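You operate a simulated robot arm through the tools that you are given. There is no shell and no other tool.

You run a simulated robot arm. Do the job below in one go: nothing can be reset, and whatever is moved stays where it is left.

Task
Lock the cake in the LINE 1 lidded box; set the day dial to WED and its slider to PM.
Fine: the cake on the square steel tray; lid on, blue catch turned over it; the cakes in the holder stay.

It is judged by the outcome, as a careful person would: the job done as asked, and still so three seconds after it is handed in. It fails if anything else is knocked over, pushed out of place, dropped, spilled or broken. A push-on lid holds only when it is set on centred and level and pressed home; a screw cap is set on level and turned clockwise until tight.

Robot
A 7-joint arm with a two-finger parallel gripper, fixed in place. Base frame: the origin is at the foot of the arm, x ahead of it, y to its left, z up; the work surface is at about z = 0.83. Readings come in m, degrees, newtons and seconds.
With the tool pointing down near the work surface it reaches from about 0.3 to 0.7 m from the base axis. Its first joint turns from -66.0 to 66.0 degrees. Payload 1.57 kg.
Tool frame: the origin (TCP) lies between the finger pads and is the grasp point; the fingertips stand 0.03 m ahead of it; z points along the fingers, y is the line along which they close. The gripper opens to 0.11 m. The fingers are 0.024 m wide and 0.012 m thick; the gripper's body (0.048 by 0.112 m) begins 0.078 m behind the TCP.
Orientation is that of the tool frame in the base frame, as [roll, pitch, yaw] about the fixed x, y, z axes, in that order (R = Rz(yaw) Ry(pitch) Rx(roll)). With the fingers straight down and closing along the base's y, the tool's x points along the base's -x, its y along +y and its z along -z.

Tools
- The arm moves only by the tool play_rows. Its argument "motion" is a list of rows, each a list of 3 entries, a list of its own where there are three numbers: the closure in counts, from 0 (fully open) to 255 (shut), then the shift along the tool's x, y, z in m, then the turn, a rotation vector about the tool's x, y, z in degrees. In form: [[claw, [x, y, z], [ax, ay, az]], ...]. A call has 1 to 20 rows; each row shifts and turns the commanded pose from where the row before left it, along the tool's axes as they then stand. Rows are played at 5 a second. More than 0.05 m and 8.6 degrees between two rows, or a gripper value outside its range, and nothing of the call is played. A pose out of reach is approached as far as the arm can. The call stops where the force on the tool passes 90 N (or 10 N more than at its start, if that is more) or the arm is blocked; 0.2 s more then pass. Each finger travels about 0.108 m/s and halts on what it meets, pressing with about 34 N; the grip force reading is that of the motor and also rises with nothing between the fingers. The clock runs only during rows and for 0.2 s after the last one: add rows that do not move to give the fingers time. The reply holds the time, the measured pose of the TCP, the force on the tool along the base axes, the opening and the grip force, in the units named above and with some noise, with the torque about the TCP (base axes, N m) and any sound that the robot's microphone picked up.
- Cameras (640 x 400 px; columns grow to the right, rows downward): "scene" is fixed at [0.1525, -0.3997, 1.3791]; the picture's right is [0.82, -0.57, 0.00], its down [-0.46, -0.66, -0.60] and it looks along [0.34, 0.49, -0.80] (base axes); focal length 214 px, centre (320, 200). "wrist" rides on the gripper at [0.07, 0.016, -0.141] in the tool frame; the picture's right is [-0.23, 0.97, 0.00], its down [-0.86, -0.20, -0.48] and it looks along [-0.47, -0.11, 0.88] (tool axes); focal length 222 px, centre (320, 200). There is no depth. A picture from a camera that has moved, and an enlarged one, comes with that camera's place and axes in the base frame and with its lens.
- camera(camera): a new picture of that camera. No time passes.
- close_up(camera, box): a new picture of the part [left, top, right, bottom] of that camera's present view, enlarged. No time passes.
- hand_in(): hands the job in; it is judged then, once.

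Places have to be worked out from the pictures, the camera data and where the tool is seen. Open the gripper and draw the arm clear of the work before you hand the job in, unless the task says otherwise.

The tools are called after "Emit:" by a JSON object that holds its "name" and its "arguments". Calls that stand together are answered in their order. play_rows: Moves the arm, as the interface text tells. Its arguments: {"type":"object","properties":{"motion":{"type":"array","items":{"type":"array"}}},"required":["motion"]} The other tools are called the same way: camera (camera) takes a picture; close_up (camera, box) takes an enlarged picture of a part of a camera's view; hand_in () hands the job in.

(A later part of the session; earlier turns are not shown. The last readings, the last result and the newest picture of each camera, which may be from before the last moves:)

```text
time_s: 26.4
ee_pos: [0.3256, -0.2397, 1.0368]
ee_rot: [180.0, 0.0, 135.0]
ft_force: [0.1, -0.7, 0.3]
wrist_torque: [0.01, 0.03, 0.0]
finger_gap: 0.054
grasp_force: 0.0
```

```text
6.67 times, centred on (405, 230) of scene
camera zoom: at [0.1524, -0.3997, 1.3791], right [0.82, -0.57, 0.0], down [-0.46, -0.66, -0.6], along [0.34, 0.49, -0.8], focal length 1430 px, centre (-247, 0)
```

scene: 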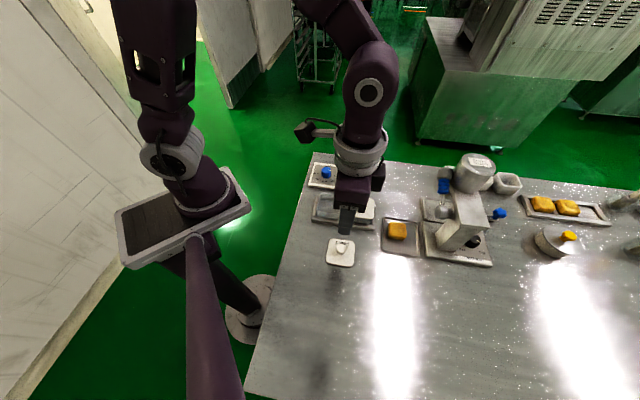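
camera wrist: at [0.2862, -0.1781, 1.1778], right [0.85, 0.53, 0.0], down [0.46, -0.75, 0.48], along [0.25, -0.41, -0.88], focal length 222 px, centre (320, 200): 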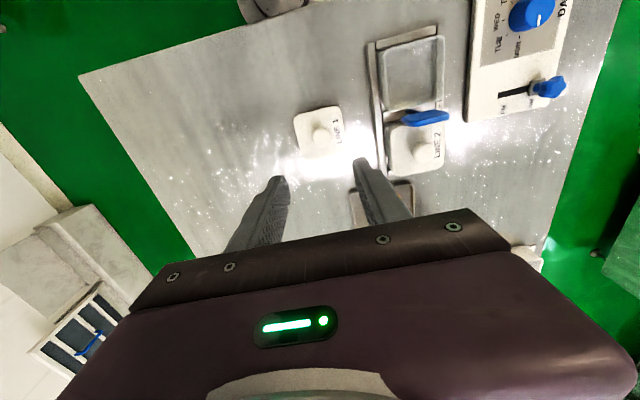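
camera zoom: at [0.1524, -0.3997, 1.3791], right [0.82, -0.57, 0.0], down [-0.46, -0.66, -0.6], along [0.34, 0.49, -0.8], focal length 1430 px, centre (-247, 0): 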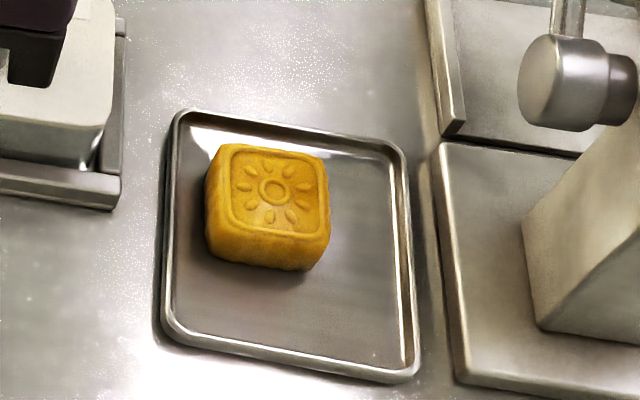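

I need the box's inside size and the cake's size accurately, because the fingers (12 mm thick each) plus the cake may not fit inside the box. I'll move so the camera looks straight down on the open box.

Emit:
{"name": "play_rows", "arguments": {"motion": [[100, [-0.006, 0.028, -0.01], [0, 0, 0]], [100, [-0.006, 0.028, -0.01], [0, 0, 0]], [60, [-0.006, 0.028, -0.01], [0, 0, 0]], [60, [-0.005, 0.027, -0.005], [0, 0, 0]], [60, [0, 0, 0], [0, 0, 0]]]}}

Emit:
{"name": "camera", "arguments": {"camera": "wrist"}}

Emit:
{"name": "close_up", "arguments": {"camera": "wrist", "box": [265, 25, 375, 125]}}

Emit:
{"name": "close_up", "arguments": {"camera": "scene", "box": [305, 180, 365, 232]}}

```text
time_s: 27.6
ee_pos: [0.4192, -0.1788, 1.0712]
ee_rot: [180.0, -0.1, 135.0]
ft_force: [-0.6, 0.0, 0.1]
wrist_torque: [-0.04, 0.03, -0.02]
finger_gap: 0.0842
grasp_force: 0.1
```

```text
taken
camera wrist: at [0.3804, -0.1153, 1.2125], right [0.85, 0.53, 0.0], down [0.46, -0.75, 0.48], along [0.25, -0.41, -0.88], focal length 222 px, centre (320, 200)
```

wrist: 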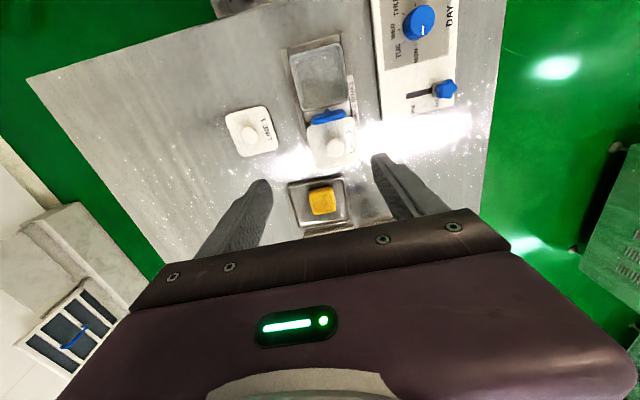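

```text
4.00 times, centred on (320, 75) of wrist
camera zoom: at [0.3804, -0.1153, 1.2125], right [0.85, 0.53, 0.0], down [0.46, -0.75, 0.48], along [0.25, -0.41, -0.88], focal length 888 px, centre (320, 700)
```

zoom: 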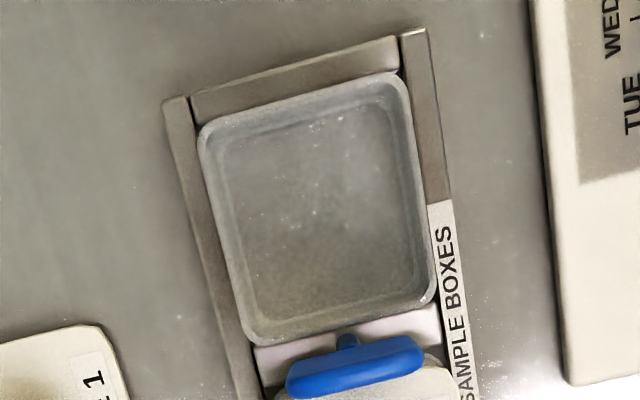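

```text
7.69 times, centred on (335, 206) of scene
camera zoom: at [0.1525, -0.3997, 1.3791], right [0.82, -0.57, 0.0], down [-0.46, -0.66, -0.6], along [0.34, 0.49, -0.8], focal length 1650 px, centre (205, 154)
```

zoom: 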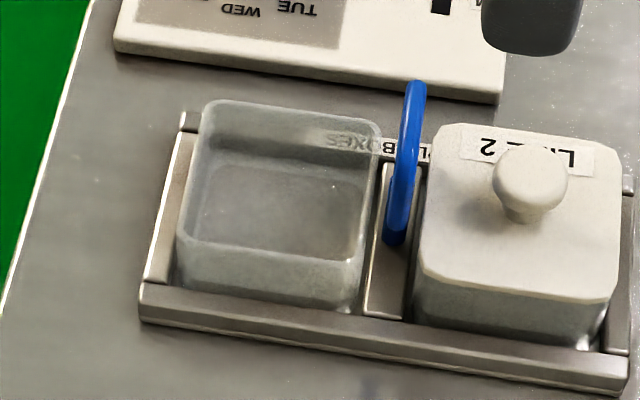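

The box is about 67 mm square outside and about 60 mm inside, so the fingers won't fit beside the cake below the rim. Let me measure the cake carefully.

Emit:
{"name": "close_up", "arguments": {"camera": "wrist", "box": [280, 165, 360, 235]}}

Emit:
{"name": "close_up", "arguments": {"camera": "scene", "box": [378, 212, 428, 256]}}

```text
5.71 times, centred on (320, 200) of wrist
camera zoom: at [0.3804, -0.1153, 1.2125], right [0.85, 0.53, 0.0], down [0.46, -0.75, 0.48], along [0.25, -0.41, -0.88], focal length 1269 px, centre (320, 200)
```

zoom: 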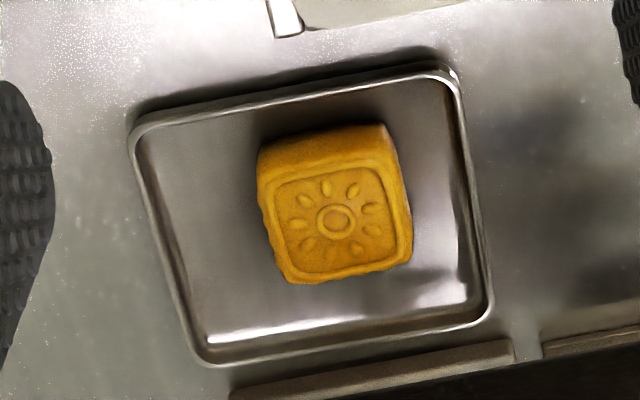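

```text
9.09 times, centred on (403, 234) of scene
camera zoom: at [0.1525, -0.3997, 1.3791], right [0.82, -0.57, 0.0], down [-0.46, -0.66, -0.6], along [0.34, 0.49, -0.8], focal length 1950 px, centre (-434, -109)
```

zoom: 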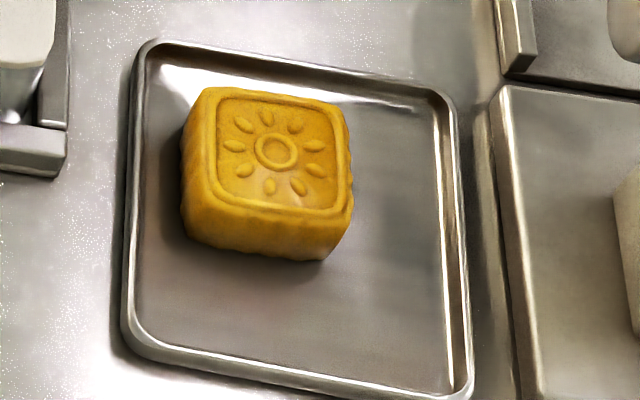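

The cake is about 42 mm square and 26 mm tall, lined up with the table axes, centred near u = 0.548, w = 0.148, with its top at about z = 0.859. I'll grip it near its top so the fingertips stay above the box rim when I place it. Moving over the cake now.

Emit:
{"name": "play_rows", "arguments": {"motion": [[60, [-0.0417, -0.0073, 0], [0, 0, 0]], [90, [-0.0417, -0.0073, 0], [0, 0, 0]], [110, [-0.0417, -0.0074, 0], [0, 0, 0]], [110, [0, 0, 0.04], [0, 0, 0]], [110, [0, 0, 0.04], [0, 0, 0]], [110, [0, 0, 0.04], [0, 0, 0]], [110, [0, 0, 0.0212], [0, 0, 0]], [110, [0, 0, 0], [0, 0, 0]]]}}

Emit:
{"name": "close_up", "arguments": {"camera": "wrist", "box": [230, 100, 410, 240]}}

Emit:
{"name": "close_up", "arguments": {"camera": "scene", "box": [365, 160, 465, 260]}}

```text
time_s: 29.4
ee_pos: [0.494, -0.2808, 0.929]
ee_rot: [179.9, -0.1, 134.9]
ft_force: [0.5, -0.2, -0.4]
wrist_torque: [-0.01, 0.02, 0.0]
finger_gap: 0.0628
grasp_force: 0.1
```

```text
2.86 times, centred on (320, 170) of wrist
camera zoom: at [0.455, -0.2188, 1.0709], right [0.85, 0.53, 0.0], down [0.46, -0.75, 0.48], along [0.25, -0.41, -0.88], focal length 635 px, centre (320, 286)
```

zoom: 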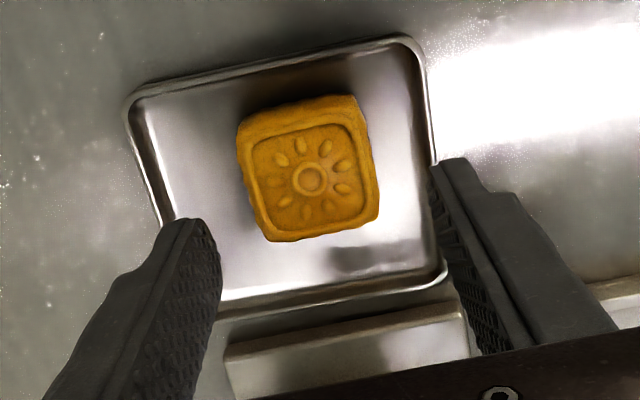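

```text
4.00 times, centred on (415, 210) of scene
camera zoom: at [0.1525, -0.3997, 1.3791], right [0.82, -0.57, 0.0], down [-0.46, -0.66, -0.6], along [0.34, 0.49, -0.8], focal length 858 px, centre (-60, 160)
```

zoom: 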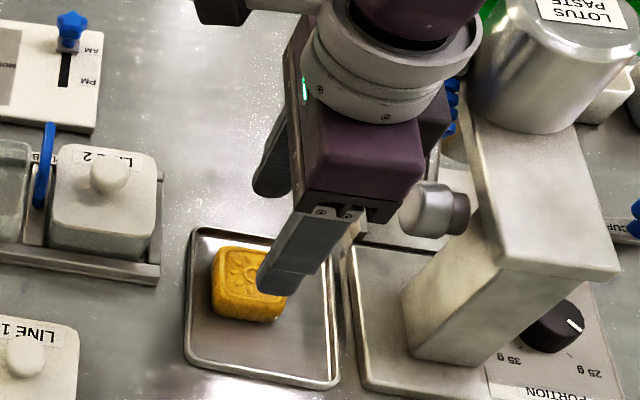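

The cake sits about 3 mm to one side of centre, so I'll correct that, descend to z ≈ 0.880 (fingertips about 1 cm below the cake's top) and close.

Emit:
{"name": "play_rows", "arguments": {"motion": [[110, [-0.001, -0.003, 0.02], [0, 0, 0]], [110, [0, 0, 0.02], [0, 0, 0]], [110, [0, 0, 0.009], [0, 0, 0]], [110, [0, 0, 0], [0, 0, 0]]]}}

Emit:
{"name": "close_up", "arguments": {"camera": "scene", "box": [375, 195, 435, 250]}}

Emit:
{"name": "close_up", "arguments": {"camera": "wrist", "box": [230, 100, 410, 240]}}

```text
time_s: 30.4
ee_pos: [0.494, -0.2859, 0.881]
ee_rot: [179.9, -0.1, 135.1]
ft_force: [0.3, 0.2, 0.1]
wrist_torque: [-0.01, 0.04, -0.01]
finger_gap: 0.0625
grasp_force: 0.1
```

```text
7.27 times, centred on (405, 222) of scene
camera zoom: at [0.1525, -0.3997, 1.3791], right [0.82, -0.57, 0.0], down [-0.46, -0.66, -0.6], along [0.34, 0.49, -0.8], focal length 1560 px, centre (-298, 36)
```

zoom: 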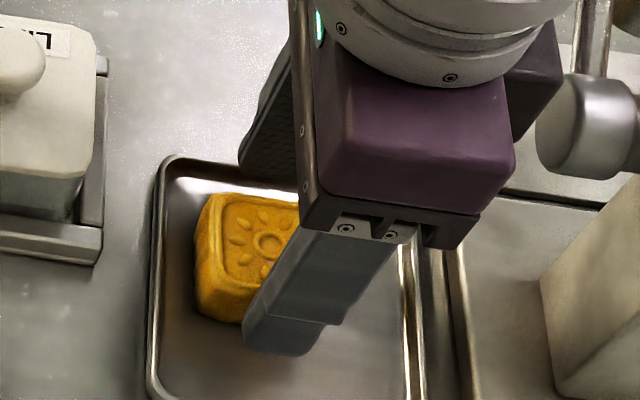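

```text
2.86 times, centred on (320, 170) of wrist
camera zoom: at [0.454, -0.2227, 1.0222], right [0.85, 0.53, 0.0], down [0.46, -0.75, 0.48], along [0.25, -0.41, -0.88], focal length 635 px, centre (320, 286)
```

zoom: 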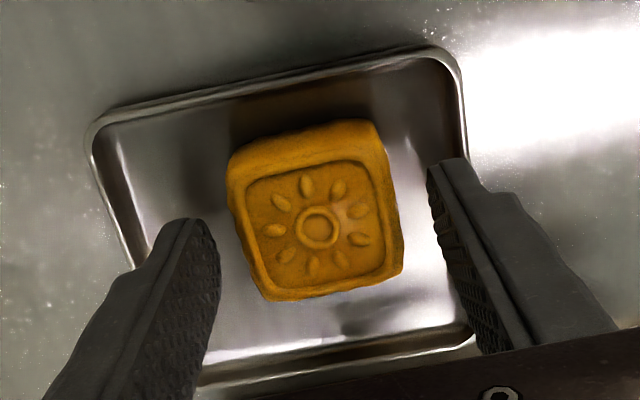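

By the wrist camera, the fingers are centred on the cake. Closing now.

Emit:
{"name": "play_rows", "arguments": {"motion": [[180, [0, 0, 0], [0, 0, 0]], [255, [0, 0, 0], [0, 0, 0]], [255, [0, 0, 0], [0, 0, 0]], [255, [0, 0, 0], [0, 0, 0]]]}}

Emit:
{"name": "close_up", "arguments": {"camera": "wrist", "box": [230, 100, 410, 240]}}

Emit:
{"name": "close_up", "arguments": {"camera": "scene", "box": [375, 195, 435, 250]}}

```text
time_s: 31.4
ee_pos: [0.4927, -0.2856, 0.8809]
ee_rot: [-180.0, 0.1, 135.0]
ft_force: [-0.6, -0.4, -0.1]
wrist_torque: [0.01, 0.01, 0.01]
finger_gap: 0.046
grasp_force: 33.9
```

```text
2.86 times, centred on (320, 170) of wrist
camera zoom: at [0.4541, -0.2227, 1.0224], right [0.85, 0.53, 0.0], down [0.46, -0.75, 0.48], along [0.25, -0.41, -0.88], focal length 635 px, centre (320, 286)
```

zoom: 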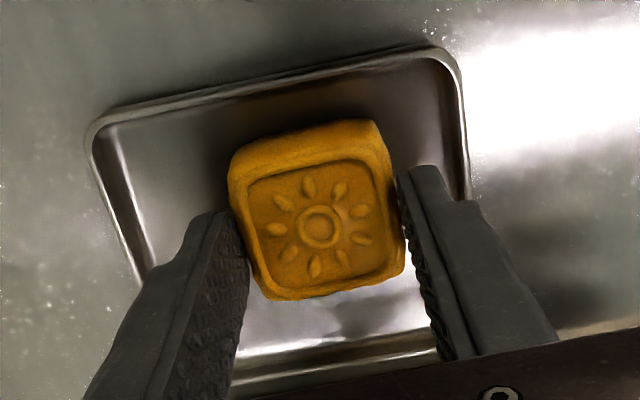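

```text
7.27 times, centred on (405, 222) of scene
camera zoom: at [0.1525, -0.3997, 1.3791], right [0.82, -0.57, 0.0], down [-0.46, -0.66, -0.6], along [0.34, 0.49, -0.8], focal length 1560 px, centre (-298, 36)
```

zoom: 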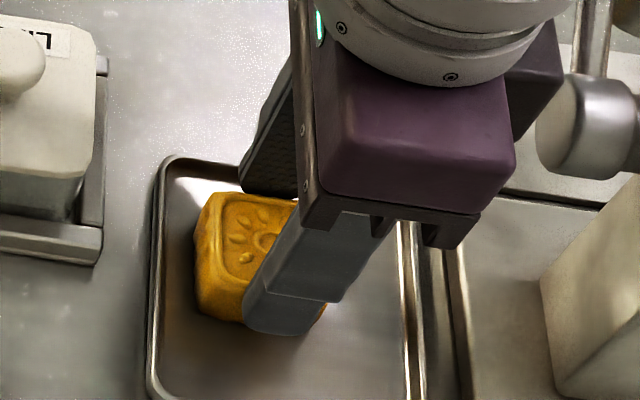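

Gripped: the cake is 46 mm wide. I'll lift it a little and check how far the fingertips reach down its sides.

Emit:
{"name": "play_rows", "arguments": {"motion": [[255, [0, 0, -0.02], [0, 0, 0]], [255, [0, 0, -0.04], [0, 0, 0]], [255, [0, 0, -0.04], [0, 0, 0]], [255, [0, 0, 0], [0, 0, 0]]]}}

Emit:
{"name": "close_up", "arguments": {"camera": "scene", "box": [375, 170, 445, 245]}}

Emit:
{"name": "close_up", "arguments": {"camera": "wrist", "box": [230, 100, 410, 240]}}

```text
time_s: 32.4
ee_pos: [0.4927, -0.2841, 0.9802]
ee_rot: [179.9, 0.1, 135.1]
ft_force: [0.6, -0.2, -0.3]
wrist_torque: [-0.01, 0.0, 0.05]
finger_gap: 0.0461
grasp_force: 34.2
```

```text
5.33 times, centred on (410, 208) of scene
camera zoom: at [0.1525, -0.3997, 1.3791], right [0.82, -0.57, 0.0], down [-0.46, -0.66, -0.6], along [0.34, 0.49, -0.8], focal length 1144 px, centre (-160, 160)
```

zoom: 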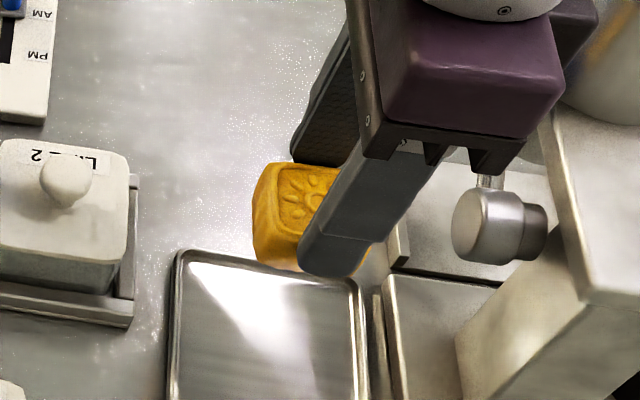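

```text
2.86 times, centred on (320, 170) of wrist
camera zoom: at [0.4528, -0.2219, 1.1219], right [0.85, 0.53, 0.0], down [0.46, -0.75, 0.48], along [0.25, -0.41, -0.88], focal length 635 px, centre (320, 286)
```

zoom: 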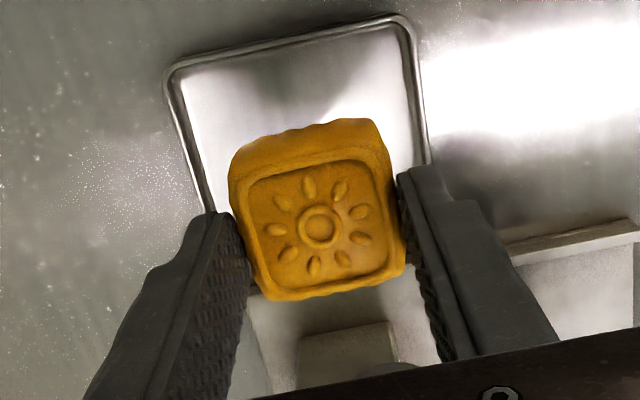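

The cake is held level with the tips about 8–12 mm down its sides. I'll raise it above the catch, carry it over the LINE 1 box, and come down to just above the rim.

Emit:
{"name": "play_rows", "arguments": {"motion": [[255, [0, 0, -0.04], [0, 0, 0]], [255, [0.039, 0.008, 0], [0, 0, 0]], [255, [0.04, 0.008, 0], [0, 0, 0]], [255, [0.04, 0.008, 0], [0, 0, 0]], [255, [0.04, 0.008, 0], [0, 0, 0]], [255, [0.0376, 0.0087, 0], [0, 0, 0]], [255, [0, 0, 0], [0, 0, 0]], [255, [0, 0, 0.03], [0, 0, 0]], [255, [0, 0, 0.03], [0, 0, 0]], [255, [0, 0, 0.02], [0, 0, 0]], [255, [0, 0, 0], [0, 0, 0]]]}}

Emit:
{"name": "close_up", "arguments": {"camera": "wrist", "box": [230, 100, 410, 240]}}

Emit:
{"name": "close_up", "arguments": {"camera": "scene", "box": [305, 160, 385, 232]}}

```text
time_s: 34.8
ee_pos: [0.3825, -0.1163, 0.9393]
ee_rot: [-180.0, 0.0, 135.1]
ft_force: [0.5, -0.2, -0.4]
wrist_torque: [0.02, 0.0, -0.01]
finger_gap: 0.0458
grasp_force: 33.8
```

```text
2.86 times, centred on (320, 170) of wrist
camera zoom: at [0.3435, -0.054, 1.0814], right [0.85, 0.53, 0.0], down [0.46, -0.75, 0.48], along [0.25, -0.41, -0.88], focal length 635 px, centre (320, 286)
```

zoom: 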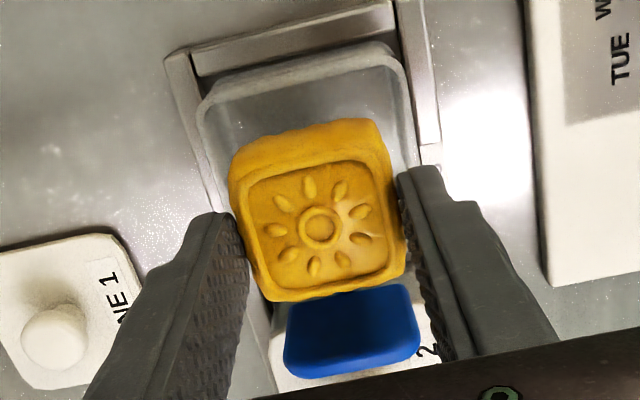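

```text
5.56 times, centred on (345, 196) of scene
camera zoom: at [0.1525, -0.3997, 1.3791], right [0.82, -0.57, 0.0], down [-0.46, -0.66, -0.6], along [0.34, 0.49, -0.8], focal length 1192 px, centre (181, 222)
```

zoom: 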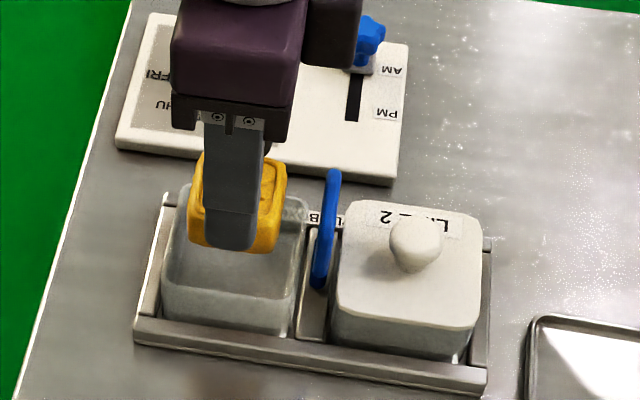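

The cake is centred over the box in both directions. I'll lower until the tips are just above the rim.

Emit:
{"name": "play_rows", "arguments": {"motion": [[255, [0, 0, 0.01], [0, 0, 0]], [255, [0, 0, 0.01], [0, 0, 0]], [255, [0, 0, 0.007], [0, 0, 0]], [255, [0, 0, 0], [0, 0, 0]]]}}

Emit:
{"name": "close_up", "arguments": {"camera": "scene", "box": [318, 170, 368, 222]}}

Emit:
{"name": "close_up", "arguments": {"camera": "wrist", "box": [230, 100, 410, 240]}}

```text
time_s: 35.8
ee_pos: [0.3824, -0.1164, 0.9139]
ee_rot: [-180.0, -0.1, 135.0]
ft_force: [-1.0, -0.1, 0.3]
wrist_torque: [-0.01, 0.0, -0.03]
finger_gap: 0.0461
grasp_force: 33.4
```

```text
7.69 times, centred on (343, 196) of scene
camera zoom: at [0.1525, -0.3997, 1.3791], right [0.82, -0.57, 0.0], down [-0.46, -0.66, -0.6], along [0.34, 0.49, -0.8], focal length 1650 px, centre (143, 231)
```

zoom: 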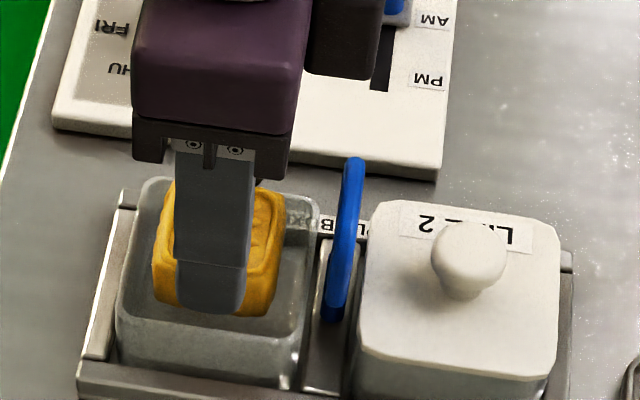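

```text
2.86 times, centred on (320, 170) of wrist
camera zoom: at [0.3435, -0.055, 1.0551], right [0.85, 0.53, 0.0], down [0.46, -0.75, 0.48], along [0.25, -0.41, -0.88], focal length 635 px, centre (320, 286)
```

zoom: 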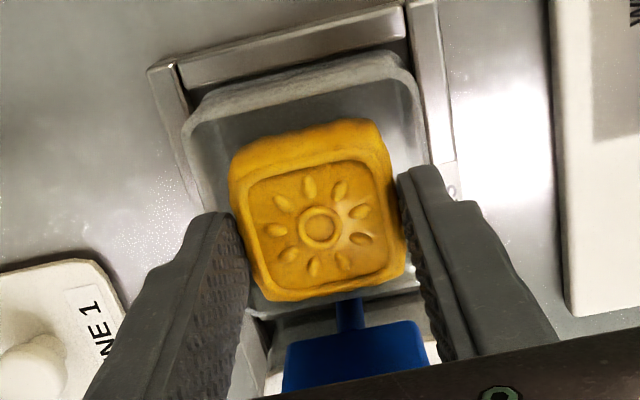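

Tips are near z = 0.884, with the rim seemingly about 0.875. I'll feel downward in small steps until there is light contact or the cake reaches the bottom.

Emit:
{"name": "play_rows", "arguments": {"motion": [[255, [0, 0, 0.002], [0, 0, 0]], [255, [0, 0, 0.002], [0, 0, 0]], [255, [0, 0, 0], [0, 0, 0]]]}}

Emit:
{"name": "close_up", "arguments": {"camera": "scene", "box": [318, 180, 358, 222]}}

```text
time_s: 36.6
ee_pos: [0.3816, -0.1164, 0.9093]
ee_rot: [-180.0, 0.0, 135.0]
ft_force: [0.4, -0.4, -0.2]
wrist_torque: [0.02, -0.01, 0.0]
finger_gap: 0.0458
grasp_force: 34.5
```

```text
9.52 times, centred on (338, 201) of scene
camera zoom: at [0.1525, -0.3997, 1.3791], right [0.82, -0.57, 0.0], down [-0.46, -0.66, -0.6], along [0.34, 0.49, -0.8], focal length 2043 px, centre (149, 190)
```

zoom: 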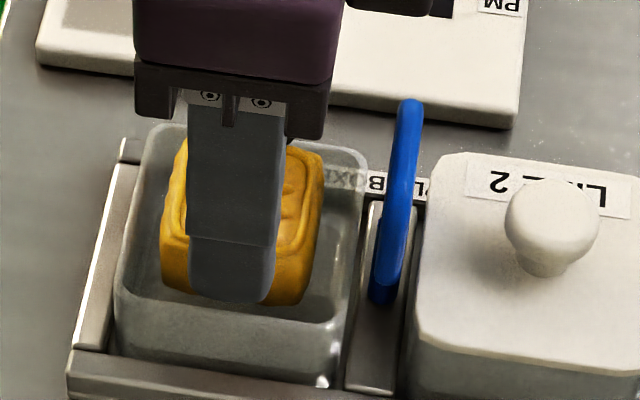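

No contact yet, and the tip looks about 5 mm above the rim. Going down a bit further in fine steps.

Emit:
{"name": "play_rows", "arguments": {"motion": [[255, [0, 0, 0.0015], [0, 0, 0]], [255, [0, 0, 0.0015], [0, 0, 0]], [255, [0, 0, 0], [0, 0, 0]]]}}

Emit:
{"name": "close_up", "arguments": {"camera": "scene", "box": [318, 180, 358, 222]}}

```text
time_s: 37.4
ee_pos: [0.3832, -0.1174, 0.9073]
ee_rot: [179.9, 0.0, 135.0]
ft_force: [0.9, -0.4, -0.6]
wrist_torque: [-0.02, 0.0, -0.01]
finger_gap: 0.046
grasp_force: 34.2
```

```text
9.52 times, centred on (338, 201) of scene
camera zoom: at [0.1525, -0.3997, 1.3791], right [0.82, -0.57, 0.0], down [-0.46, -0.66, -0.6], along [0.34, 0.49, -0.8], focal length 2043 px, centre (149, 190)
```

zoom: 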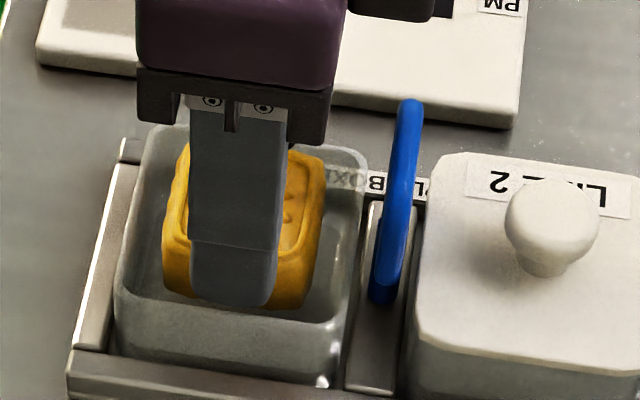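

Still free. Two more millimetres, watching for contact.

Emit:
{"name": "play_rows", "arguments": {"motion": [[255, [0, 0, 0.001], [0, 0, 0]], [255, [0, 0, 0.001], [0, 0, 0]], [255, [0, 0, 0], [0, 0, 0]]]}}

```text
time_s: 38.2
ee_pos: [0.383, -0.1168, 0.906]
ee_rot: [-179.9, 0.1, 135.1]
ft_force: [-0.8, 0.1, -0.6]
wrist_torque: [0.03, -0.03, -0.04]
finger_gap: 0.046
grasp_force: 34.1
```

Emit:
{"name": "play_rows", "arguments": {"motion": [[255, [0, 0, 0.001], [0, 0, 0]], [255, [0, 0, 0.001], [0, 0, 0]], [255, [0, 0, 0], [0, 0, 0]]]}}

Emit:
{"name": "close_up", "arguments": {"camera": "wrist", "box": [230, 100, 410, 240]}}

Emit:
{"name": "close_up", "arguments": {"camera": "scene", "box": [318, 180, 358, 222]}}

```text
time_s: 39.0
ee_pos: [0.3828, -0.117, 0.9035]
ee_rot: [-180.0, 0.2, 135.0]
ft_force: [-3.9, -1.2, 35.3]
wrist_torque: [-0.09, 0.2, 0.0]
finger_gap: 0.0461
grasp_force: 33.6
```

```text
2.86 times, centred on (320, 170) of wrist
camera zoom: at [0.3429, -0.055, 1.0441], right [0.85, 0.53, 0.0], down [0.46, -0.75, 0.48], along [0.25, -0.41, -0.88], focal length 635 px, centre (320, 286)
```

zoom: 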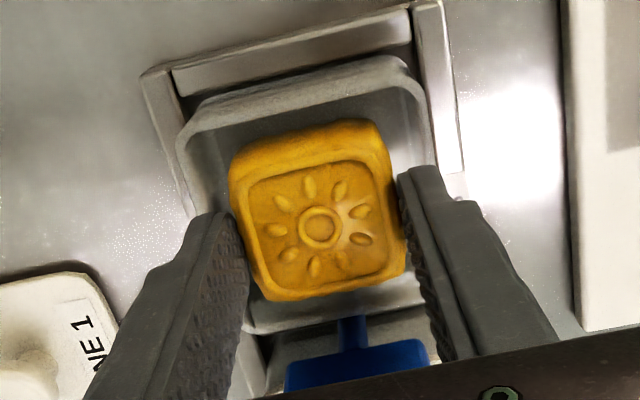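

```text
9.52 times, centred on (338, 201) of scene
camera zoom: at [0.1519, -0.3996, 1.3792], right [0.82, -0.57, 0.0], down [-0.46, -0.66, -0.6], along [0.34, 0.49, -0.8], focal length 2043 px, centre (149, 190)
```

zoom: 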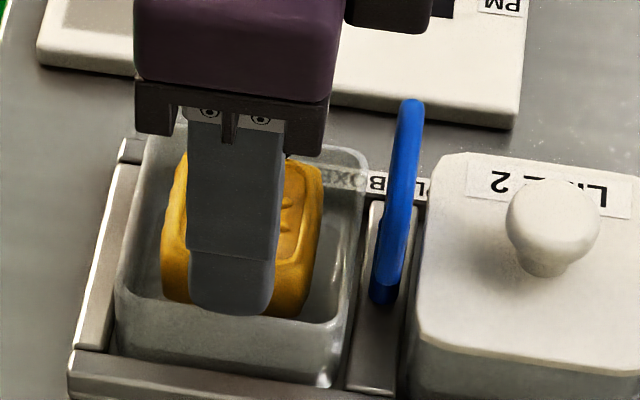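

Contact: 35 N at z = 0.9035, so the tips are on the rim (about z = 0.8735). I'll back off 1 mm and release so the cake settles into the box.

Emit:
{"name": "play_rows", "arguments": {"motion": [[255, [0, 0, -0.0013], [0, 0, 0]], [255, [0, 0, 0], [0, 0, 0]], [105, [0, 0, 0], [0, 0, 0]], [105, [0, 0, 0], [0, 0, 0]], [105, [0, 0, 0], [0, 0, 0]]]}}

Emit:
{"name": "close_up", "arguments": {"camera": "wrist", "box": [230, 100, 410, 240]}}

Emit:
{"name": "close_up", "arguments": {"camera": "scene", "box": [318, 180, 358, 222]}}

```text
time_s: 40.2
ee_pos: [0.3811, -0.1168, 0.9024]
ee_rot: [-180.0, 0.0, 134.9]
ft_force: [-0.5, 0.3, -0.2]
wrist_torque: [-0.06, -0.01, 0.02]
finger_gap: 0.0644
grasp_force: 0.0
```

```text
2.86 times, centred on (320, 170) of wrist
camera zoom: at [0.3428, -0.0548, 1.045], right [0.85, 0.53, 0.0], down [0.46, -0.75, 0.48], along [0.25, -0.41, -0.88], focal length 635 px, centre (320, 286)
```

zoom: 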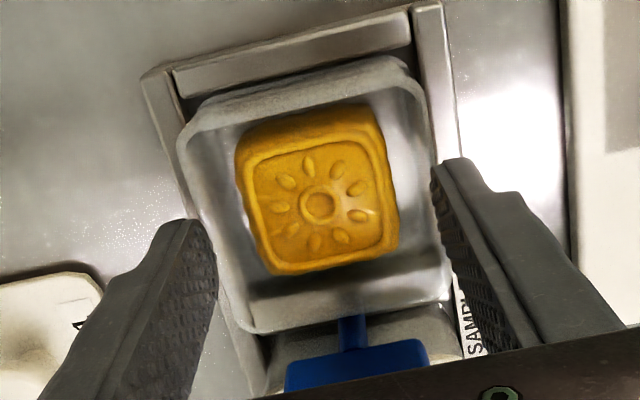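

```text
9.52 times, centred on (338, 201) of scene
camera zoom: at [0.1525, -0.3997, 1.3791], right [0.82, -0.57, 0.0], down [-0.46, -0.66, -0.6], along [0.34, 0.49, -0.8], focal length 2043 px, centre (149, 190)
```

zoom: 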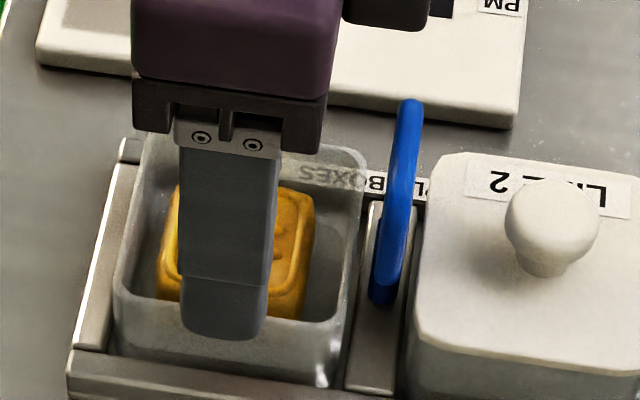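

The cake lies flat inside the box. I'll rise clear and check it.

Emit:
{"name": "play_rows", "arguments": {"motion": [[105, [0, 0, -0.03], [0, 0, 0]], [105, [0, 0, -0.045], [0, 0, 0]], [105, [0, 0, -0.045], [0, 0, 0]], [105, [-0.045, -0.0, -0.01], [0, 0, 0]], [105, [0, 0, 0], [0, 0, 0]]]}}

Emit:
{"name": "camera", "arguments": {"camera": "wrist"}}

Emit:
{"name": "close_up", "arguments": {"camera": "wrist", "box": [230, 40, 380, 160]}}

Emit:
{"name": "close_up", "arguments": {"camera": "scene", "box": [305, 180, 385, 280]}}

```text
time_s: 41.4
ee_pos: [0.415, -0.1493, 1.0337]
ee_rot: [-180.0, 0.0, 135.0]
ft_force: [-0.6, -0.5, -0.6]
wrist_torque: [0.01, -0.02, -0.05]
finger_gap: 0.0648
grasp_force: 0.0
```

```text
taken
camera wrist: at [0.3757, -0.087, 1.1755], right [0.85, 0.53, 0.0], down [0.46, -0.75, 0.48], along [0.25, -0.41, -0.88], focal length 222 px, centre (320, 200)
```

wrist: 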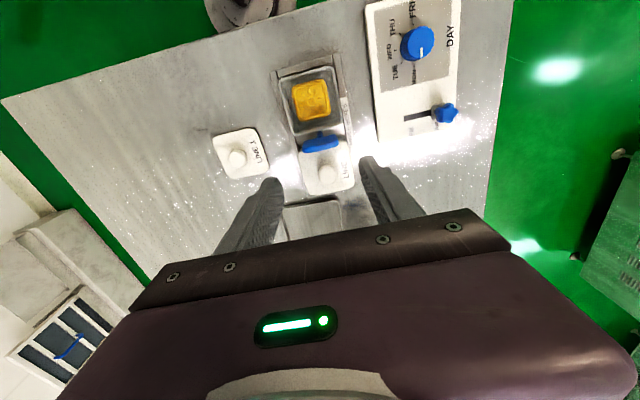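

```text
3.33 times, centred on (305, 100) of wrist
camera zoom: at [0.3757, -0.087, 1.1755], right [0.85, 0.53, 0.0], down [0.46, -0.75, 0.48], along [0.25, -0.41, -0.88], focal length 740 px, centre (370, 533)
```

zoom: 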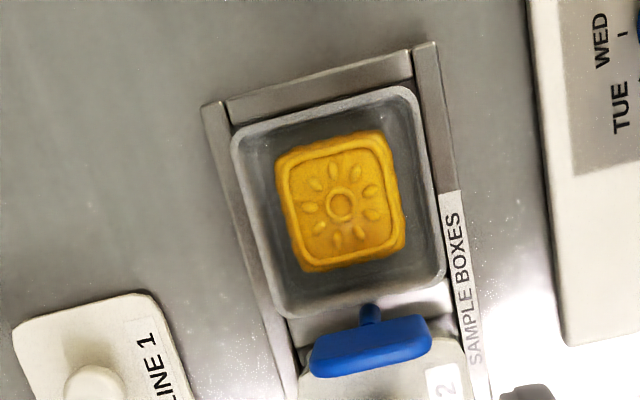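

```text
4.00 times, centred on (345, 230) of scene
camera zoom: at [0.1524, -0.3998, 1.3791], right [0.82, -0.57, 0.0], down [-0.46, -0.66, -0.6], along [0.34, 0.49, -0.8], focal length 858 px, centre (220, 80)
```

zoom: 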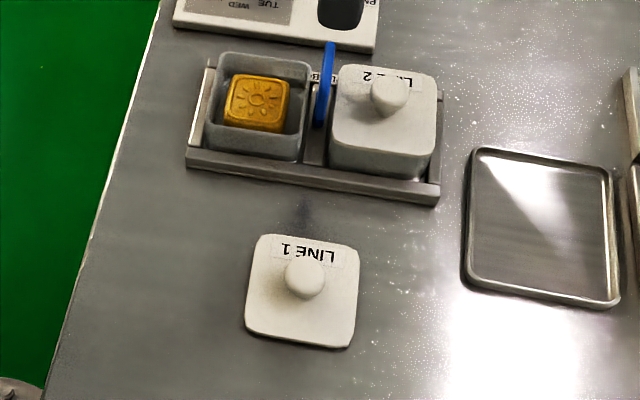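

The cake is flat and centred in the LINE 1 box, and the box hasn't moved. Next I'll go back over the lid at the same pose I released it from.

Emit:
{"name": "play_rows", "arguments": {"motion": [[120, [0, -0.032, 0], [0, 0, 0]], [130, [0, -0.032, 0], [0, 0, 0]], [130, [-0.0011, -0.032, 0], [0, 0, 0]], [130, [0, -0.0317, 0], [0, 0, 0]], [130, [0, 0, 0.04], [0, 0, 0]], [130, [0, 0, 0.04], [0, 0, 0]], [130, [0, 0, 0.03], [0, 0, 0]], [130, [0, 0, 0], [0, 0, 0]]]}}

Emit:
{"name": "close_up", "arguments": {"camera": "wrist", "box": [230, 100, 410, 240]}}

Emit:
{"name": "close_up", "arguments": {"camera": "scene", "box": [300, 200, 380, 275]}}

```text
time_s: 43.2
ee_pos: [0.3229, -0.2408, 0.9242]
ee_rot: [180.0, 0.0, 135.0]
ft_force: [0.0, 0.5, -0.4]
wrist_torque: [0.0, 0.01, -0.01]
finger_gap: 0.0539
grasp_force: 0.0
```

```text
2.86 times, centred on (320, 170) of wrist
camera zoom: at [0.2851, -0.1787, 1.0652], right [0.85, 0.53, 0.0], down [0.46, -0.75, 0.48], along [0.25, -0.41, -0.88], focal length 635 px, centre (320, 286)
```

zoom: 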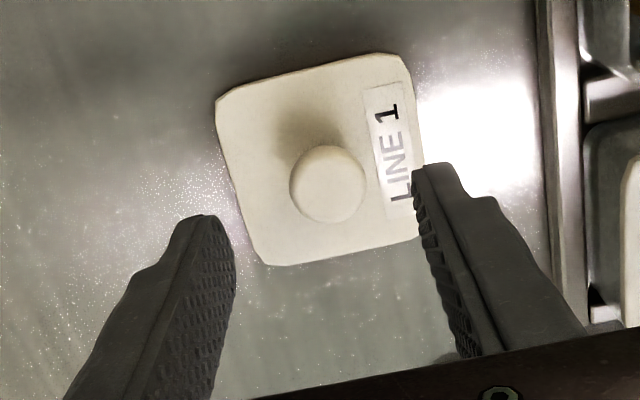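

```text
5.33 times, centred on (340, 238) of scene
camera zoom: at [0.1525, -0.3998, 1.3791], right [0.82, -0.57, 0.0], down [-0.46, -0.66, -0.6], along [0.34, 0.49, -0.8], focal length 1144 px, centre (213, 0)
```

zoom: 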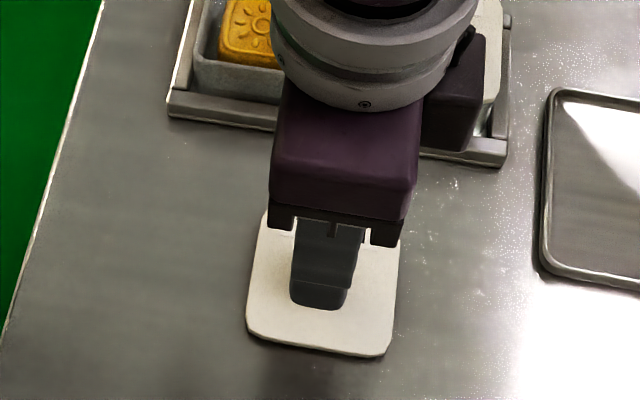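

The knob is within about 2 mm of centre. I'll correct that, descend to the height I released at, and grip it again.

Emit:
{"name": "play_rows", "arguments": {"motion": [[130, [0, 0.002, 0.015], [0, 0, 0]], [130, [0, 0, 0.015], [0, 0, 0]], [130, [0, 0, 0.0095], [0, 0, 0]], [130, [0, 0, 0], [0, 0, 0]], [200, [0, 0, 0], [0, 0, 0]], [255, [0, 0, 0], [0, 0, 0]], [255, [0, 0, 0], [0, 0, 0]], [255, [0, 0, 0], [0, 0, 0]]]}}

Emit:
{"name": "close_up", "arguments": {"camera": "wrist", "box": [230, 100, 410, 240]}}

```text
time_s: 45.0
ee_pos: [0.3248, -0.2389, 0.8837]
ee_rot: [-179.9, 0.0, 135.0]
ft_force: [-0.2, -0.2, 0.1]
wrist_torque: [0.01, 0.02, 0.03]
finger_gap: 0.0245
grasp_force: 33.7
```

```text
2.86 times, centred on (320, 170) of wrist
camera zoom: at [0.2865, -0.1769, 1.0254], right [0.85, 0.53, 0.0], down [0.46, -0.75, 0.48], along [0.25, -0.41, -0.88], focal length 635 px, centre (320, 286)
```

zoom: 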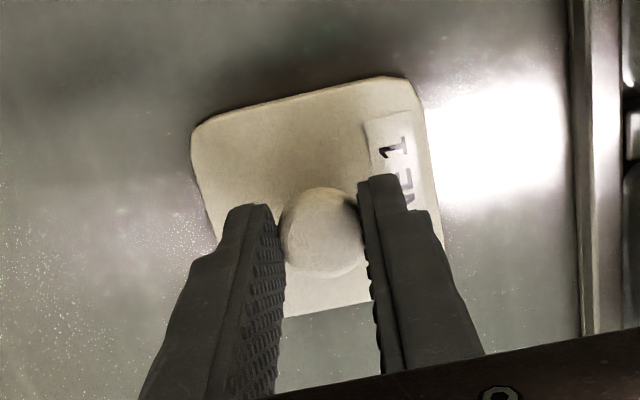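

The knob is gripped in the same relation as before. I'll lift and carry the lid back over the LINE 1 box, above the catch's height.

Emit:
{"name": "play_rows", "arguments": {"motion": [[255, [0, 0, -0.01], [0, 0, 0]], [255, [0, 0, -0.03], [0, 0, 0]], [255, [0, 0, -0.045], [0, 0, 0]], [255, [0, 0, -0.045], [0, 0, 0]], [255, [0.012, 0.032, 0], [0, 0, 0]], [255, [0.012, 0.032, 0], [0, 0, 0]], [255, [0.012, 0.032, 0], [0, 0, 0]], [255, [0.012, 0.03, 0], [0, 0, 0]], [255, [0, 0, 0], [0, 0, 0]]]}}

Emit:
{"name": "close_up", "arguments": {"camera": "wrist", "box": [230, 80, 410, 240]}}

Emit:
{"name": "close_up", "arguments": {"camera": "scene", "box": [305, 150, 385, 232]}}

```text
time_s: 47.0
ee_pos: [0.3826, -0.1157, 1.0132]
ee_rot: [-180.0, 0.0, 135.0]
ft_force: [0.3, -0.2, -0.4]
wrist_torque: [0.03, 0.02, -0.02]
finger_gap: 0.0241
grasp_force: 34.4
```

```text
2.50 times, centred on (320, 160) of wrist
camera zoom: at [0.3425, -0.0533, 1.1548], right [0.85, 0.53, 0.0], down [0.46, -0.75, 0.48], along [0.25, -0.41, -0.88], focal length 555 px, centre (320, 300)
```

zoom: 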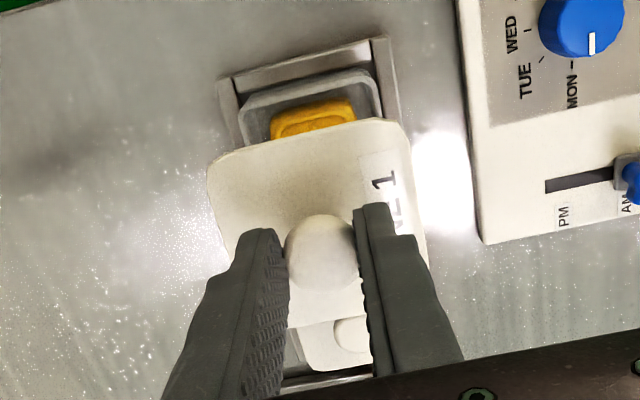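

```text
4.88 times, centred on (345, 191) of scene
camera zoom: at [0.1525, -0.3997, 1.3791], right [0.82, -0.57, 0.0], down [-0.46, -0.66, -0.6], along [0.34, 0.49, -0.8], focal length 1046 px, centre (198, 244)
```

zoom: 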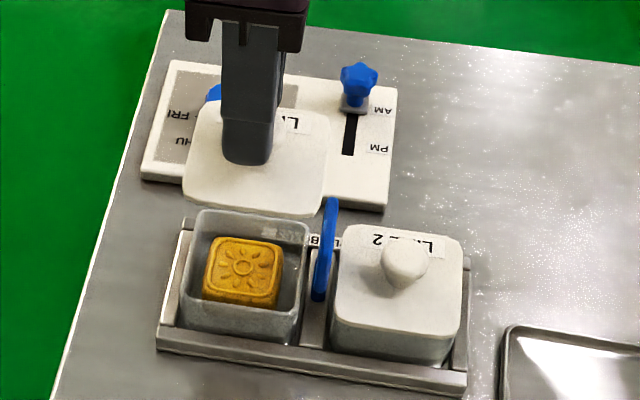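

Let me zoom on the lid edges to work out where its centre is relative to the box.

Emit:
{"name": "close_up", "arguments": {"camera": "wrist", "box": [265, 90, 375, 190]}}

Emit:
{"name": "close_up", "arguments": {"camera": "scene", "box": [325, 165, 375, 215]}}

```text
4.00 times, centred on (320, 140) of wrist
camera zoom: at [0.3425, -0.0533, 1.1548], right [0.85, 0.53, 0.0], down [0.46, -0.75, 0.48], along [0.25, -0.41, -0.88], focal length 888 px, centre (320, 440)
```

zoom: 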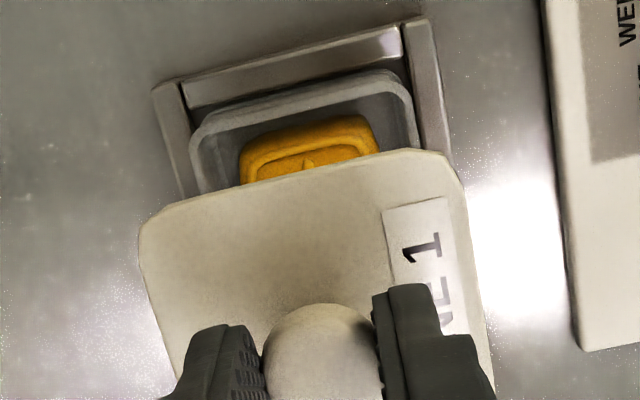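

```text
8.00 times, centred on (350, 190) of scene
camera zoom: at [0.1525, -0.3997, 1.3791], right [0.82, -0.57, 0.0], down [-0.46, -0.66, -0.6], along [0.34, 0.49, -0.8], focal length 1716 px, centre (80, 280)
```

zoom: 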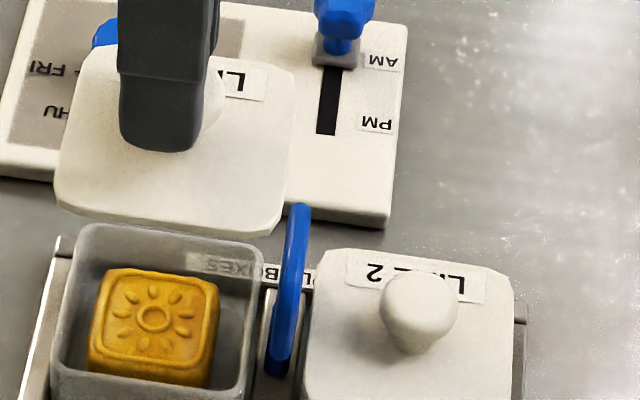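

The lid's centre is about 2 mm off in one direction and 1 mm in the other relative to the gripper, so I'll compensate and lower it to just above the box for a close alignment check.

Emit:
{"name": "play_rows", "arguments": {"motion": [[255, [0.0011, -0.0014, 0.03], [0, 0, 0]], [255, [0, 0, 0.03], [0, 0, 0]], [255, [0, 0, 0.0188], [0, 0, 0]], [255, [0, 0, 0], [0, 0, 0]]]}}

Emit:
{"name": "close_up", "arguments": {"camera": "wrist", "box": [255, 80, 385, 200]}}

Emit:
{"name": "close_up", "arguments": {"camera": "scene", "box": [315, 178, 365, 228]}}

```text
time_s: 48.0
ee_pos: [0.3796, -0.1162, 0.9343]
ee_rot: [-180.0, 0.0, 135.0]
ft_force: [0.9, 0.7, -0.4]
wrist_torque: [0.03, -0.02, -0.01]
finger_gap: 0.0241
grasp_force: 33.8
```

```text
3.33 times, centred on (320, 140) of wrist
camera zoom: at [0.3403, -0.0533, 1.0754], right [0.85, 0.53, 0.0], down [0.46, -0.75, 0.48], along [0.25, -0.41, -0.88], focal length 740 px, centre (320, 400)
```

zoom: 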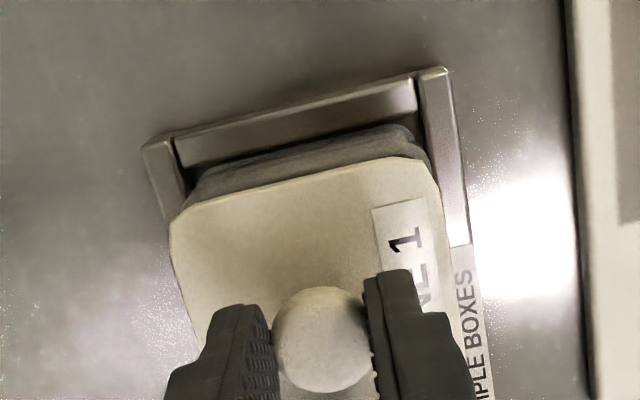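

```text
8.00 times, centred on (340, 203) of scene
camera zoom: at [0.1525, -0.3997, 1.3791], right [0.82, -0.57, 0.0], down [-0.46, -0.66, -0.6], along [0.34, 0.49, -0.8], focal length 1716 px, centre (160, 176)
```

zoom: 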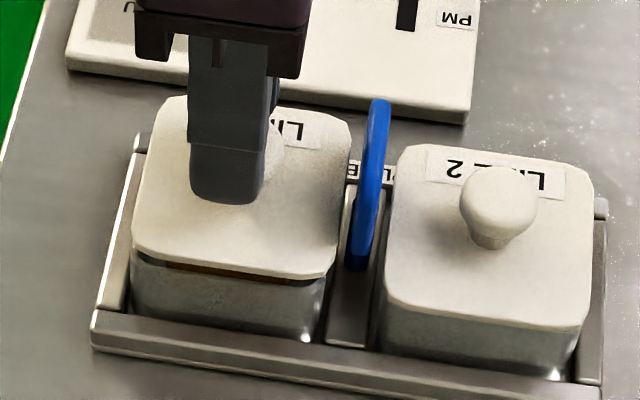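

Let me zoom in closer on the gap between the lid and the box.

Emit:
{"name": "close_up", "arguments": {"camera": "scene", "box": [325, 188, 350, 218]}}

Emit:
{"name": "close_up", "arguments": {"camera": "scene", "box": [350, 195, 380, 228]}}

```text
13.33 times, centred on (338, 203) of scene
camera zoom: at [0.1525, -0.3997, 1.3791], right [0.82, -0.57, 0.0], down [-0.46, -0.66, -0.6], along [0.34, 0.49, -0.8], focal length 2860 px, centre (87, 160)
```

zoom: 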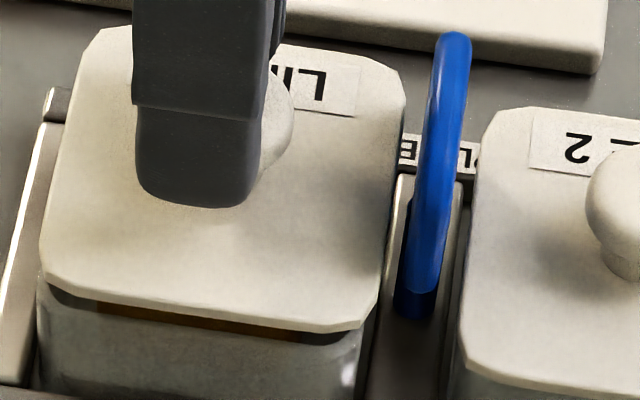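

```text
12.12 times, centred on (365, 212) of scene
camera zoom: at [0.1525, -0.3997, 1.3791], right [0.82, -0.57, 0.0], down [-0.46, -0.66, -0.6], along [0.34, 0.49, -0.8], focal length 2600 px, centre (-226, 61)
```

zoom: 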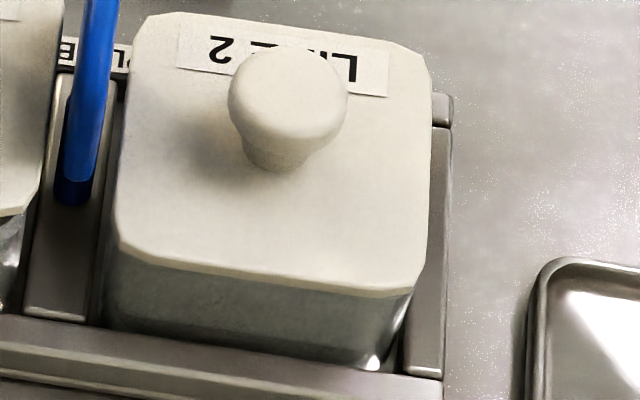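

The lid is about 8 mm above its seat and lined up with the box to about 1 mm. It looks level. I'll lower it gently until contact.

Emit:
{"name": "play_rows", "arguments": {"motion": [[255, [0, 0, 0.003], [0, 0, 0]], [255, [0, 0, 0.002], [0, 0, 0]], [255, [0, 0, 0.001], [0, 0, 0]], [255, [0, 0, 0], [0, 0, 0]]]}}

Emit:
{"name": "close_up", "arguments": {"camera": "scene", "box": [325, 188, 350, 218]}}

```text
time_s: 49.0
ee_pos: [0.3783, -0.1156, 0.929]
ee_rot: [-180.0, 0.0, 135.1]
ft_force: [-0.5, -0.2, 0.4]
wrist_torque: [-0.01, -0.01, -0.03]
finger_gap: 0.024
grasp_force: 34.3
```

```text
13.33 times, centred on (338, 203) of scene
camera zoom: at [0.1525, -0.3997, 1.3791], right [0.82, -0.57, 0.0], down [-0.46, -0.66, -0.6], along [0.34, 0.49, -0.8], focal length 2860 px, centre (87, 160)
```

zoom: 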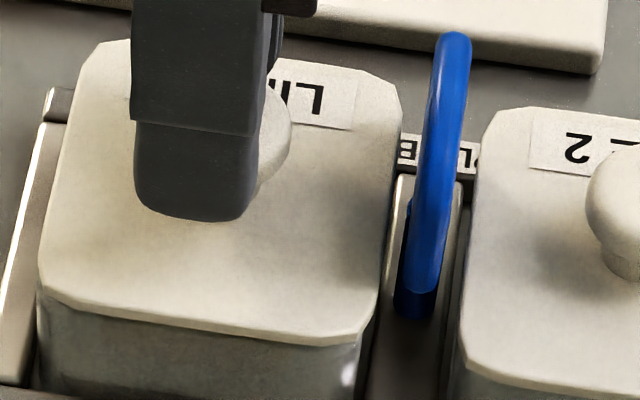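

Almost at the rim and still no contact. I'll continue in 1 mm steps.

Emit:
{"name": "play_rows", "arguments": {"motion": [[255, [0, 0, 0.001], [0, 0, 0]], [255, [0, 0, 0.001], [0, 0, 0]], [255, [0, 0, 0], [0, 0, 0]]]}}

```text
time_s: 49.8
ee_pos: [0.3793, -0.1143, 0.9269]
ee_rot: [180.0, 0.0, 135.0]
ft_force: [-0.5, 0.1, 0.6]
wrist_torque: [-0.04, 0.02, 0.0]
finger_gap: 0.0242
grasp_force: 33.7
```

Emit:
{"name": "play_rows", "arguments": {"motion": [[255, [0, 0, 0.001], [0, 0, 0]], [255, [0, 0, 0.001], [0, 0, 0]], [255, [0, 0, 0], [0, 0, 0]]]}}

Emit:
{"name": "close_up", "arguments": {"camera": "scene", "box": [325, 188, 350, 218]}}

```text
time_s: 50.6
ee_pos: [0.38, -0.1151, 0.9253]
ee_rot: [-180.0, 0.0, 135.0]
ft_force: [0.5, 1.0, 0.4]
wrist_torque: [0.01, 0.0, -0.02]
finger_gap: 0.0241
grasp_force: 33.8
```

```text
13.33 times, centred on (338, 203) of scene
camera zoom: at [0.1525, -0.3997, 1.3791], right [0.82, -0.57, 0.0], down [-0.46, -0.66, -0.6], along [0.34, 0.49, -0.8], focal length 2860 px, centre (87, 160)
```

zoom: 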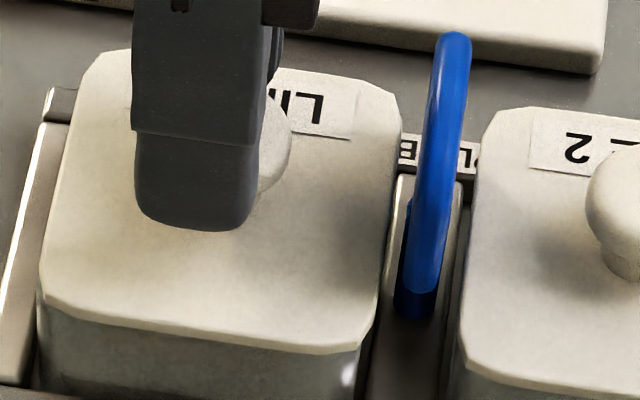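

The lid's outline now nearly matches its original seated position, without contact yet. Continuing.

Emit:
{"name": "play_rows", "arguments": {"motion": [[255, [0, 0, 0.001], [0, 0, 0]], [255, [0, 0, 0], [0, 0, 0]]]}}

```text
time_s: 51.2
ee_pos: [0.3787, -0.1158, 0.924]
ee_rot: [-180.0, 0.0, 135.0]
ft_force: [0.7, 0.4, 0.4]
wrist_torque: [-0.02, 0.05, -0.01]
finger_gap: 0.0242
grasp_force: 34.0
```

Emit:
{"name": "play_rows", "arguments": {"motion": [[255, [0, 0, 0.001], [0, 0, 0]], [255, [0, 0, 0], [0, 0, 0]]]}}

```text
time_s: 51.8
ee_pos: [0.3788, -0.1148, 0.9235]
ee_rot: [-180.0, 0.0, 135.0]
ft_force: [0.2, -0.6, -0.5]
wrist_torque: [0.01, -0.05, 0.03]
finger_gap: 0.0242
grasp_force: 33.5
```

Emit:
{"name": "play_rows", "arguments": {"motion": [[255, [0, 0, 0.001], [0, 0, 0]], [255, [0, 0, 0], [0, 0, 0]]]}}

Emit:
{"name": "close_up", "arguments": {"camera": "scene", "box": [325, 188, 350, 218]}}

Emit:
{"name": "close_up", "arguments": {"camera": "wrist", "box": [255, 80, 385, 200]}}

```text
time_s: 52.4
ee_pos: [0.3788, -0.1156, 0.9226]
ee_rot: [179.9, 0.1, 135.0]
ft_force: [-2.1, 10.7, 39.1]
wrist_torque: [0.25, -0.07, 0.03]
finger_gap: 0.0241
grasp_force: 34.0
heard: snap
```

```text
13.33 times, centred on (338, 203) of scene
camera zoom: at [0.1519, -0.3993, 1.3793], right [0.82, -0.57, 0.0], down [-0.46, -0.66, -0.6], along [0.34, 0.49, -0.8], focal length 2860 px, centre (87, 160)
```

zoom: 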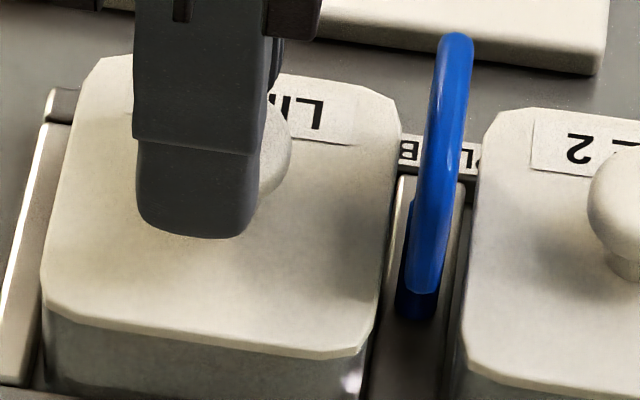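

```text
3.33 times, centred on (320, 140) of wrist
camera zoom: at [0.3402, -0.0529, 1.0641], right [0.85, 0.53, 0.0], down [0.46, -0.75, 0.48], along [0.25, -0.41, -0.88], focal length 740 px, centre (320, 400)
```

zoom: 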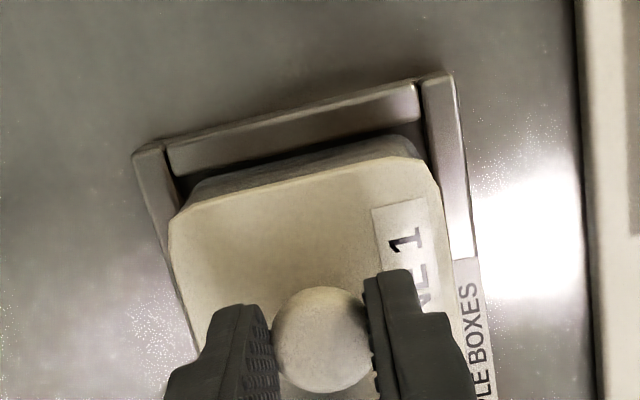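

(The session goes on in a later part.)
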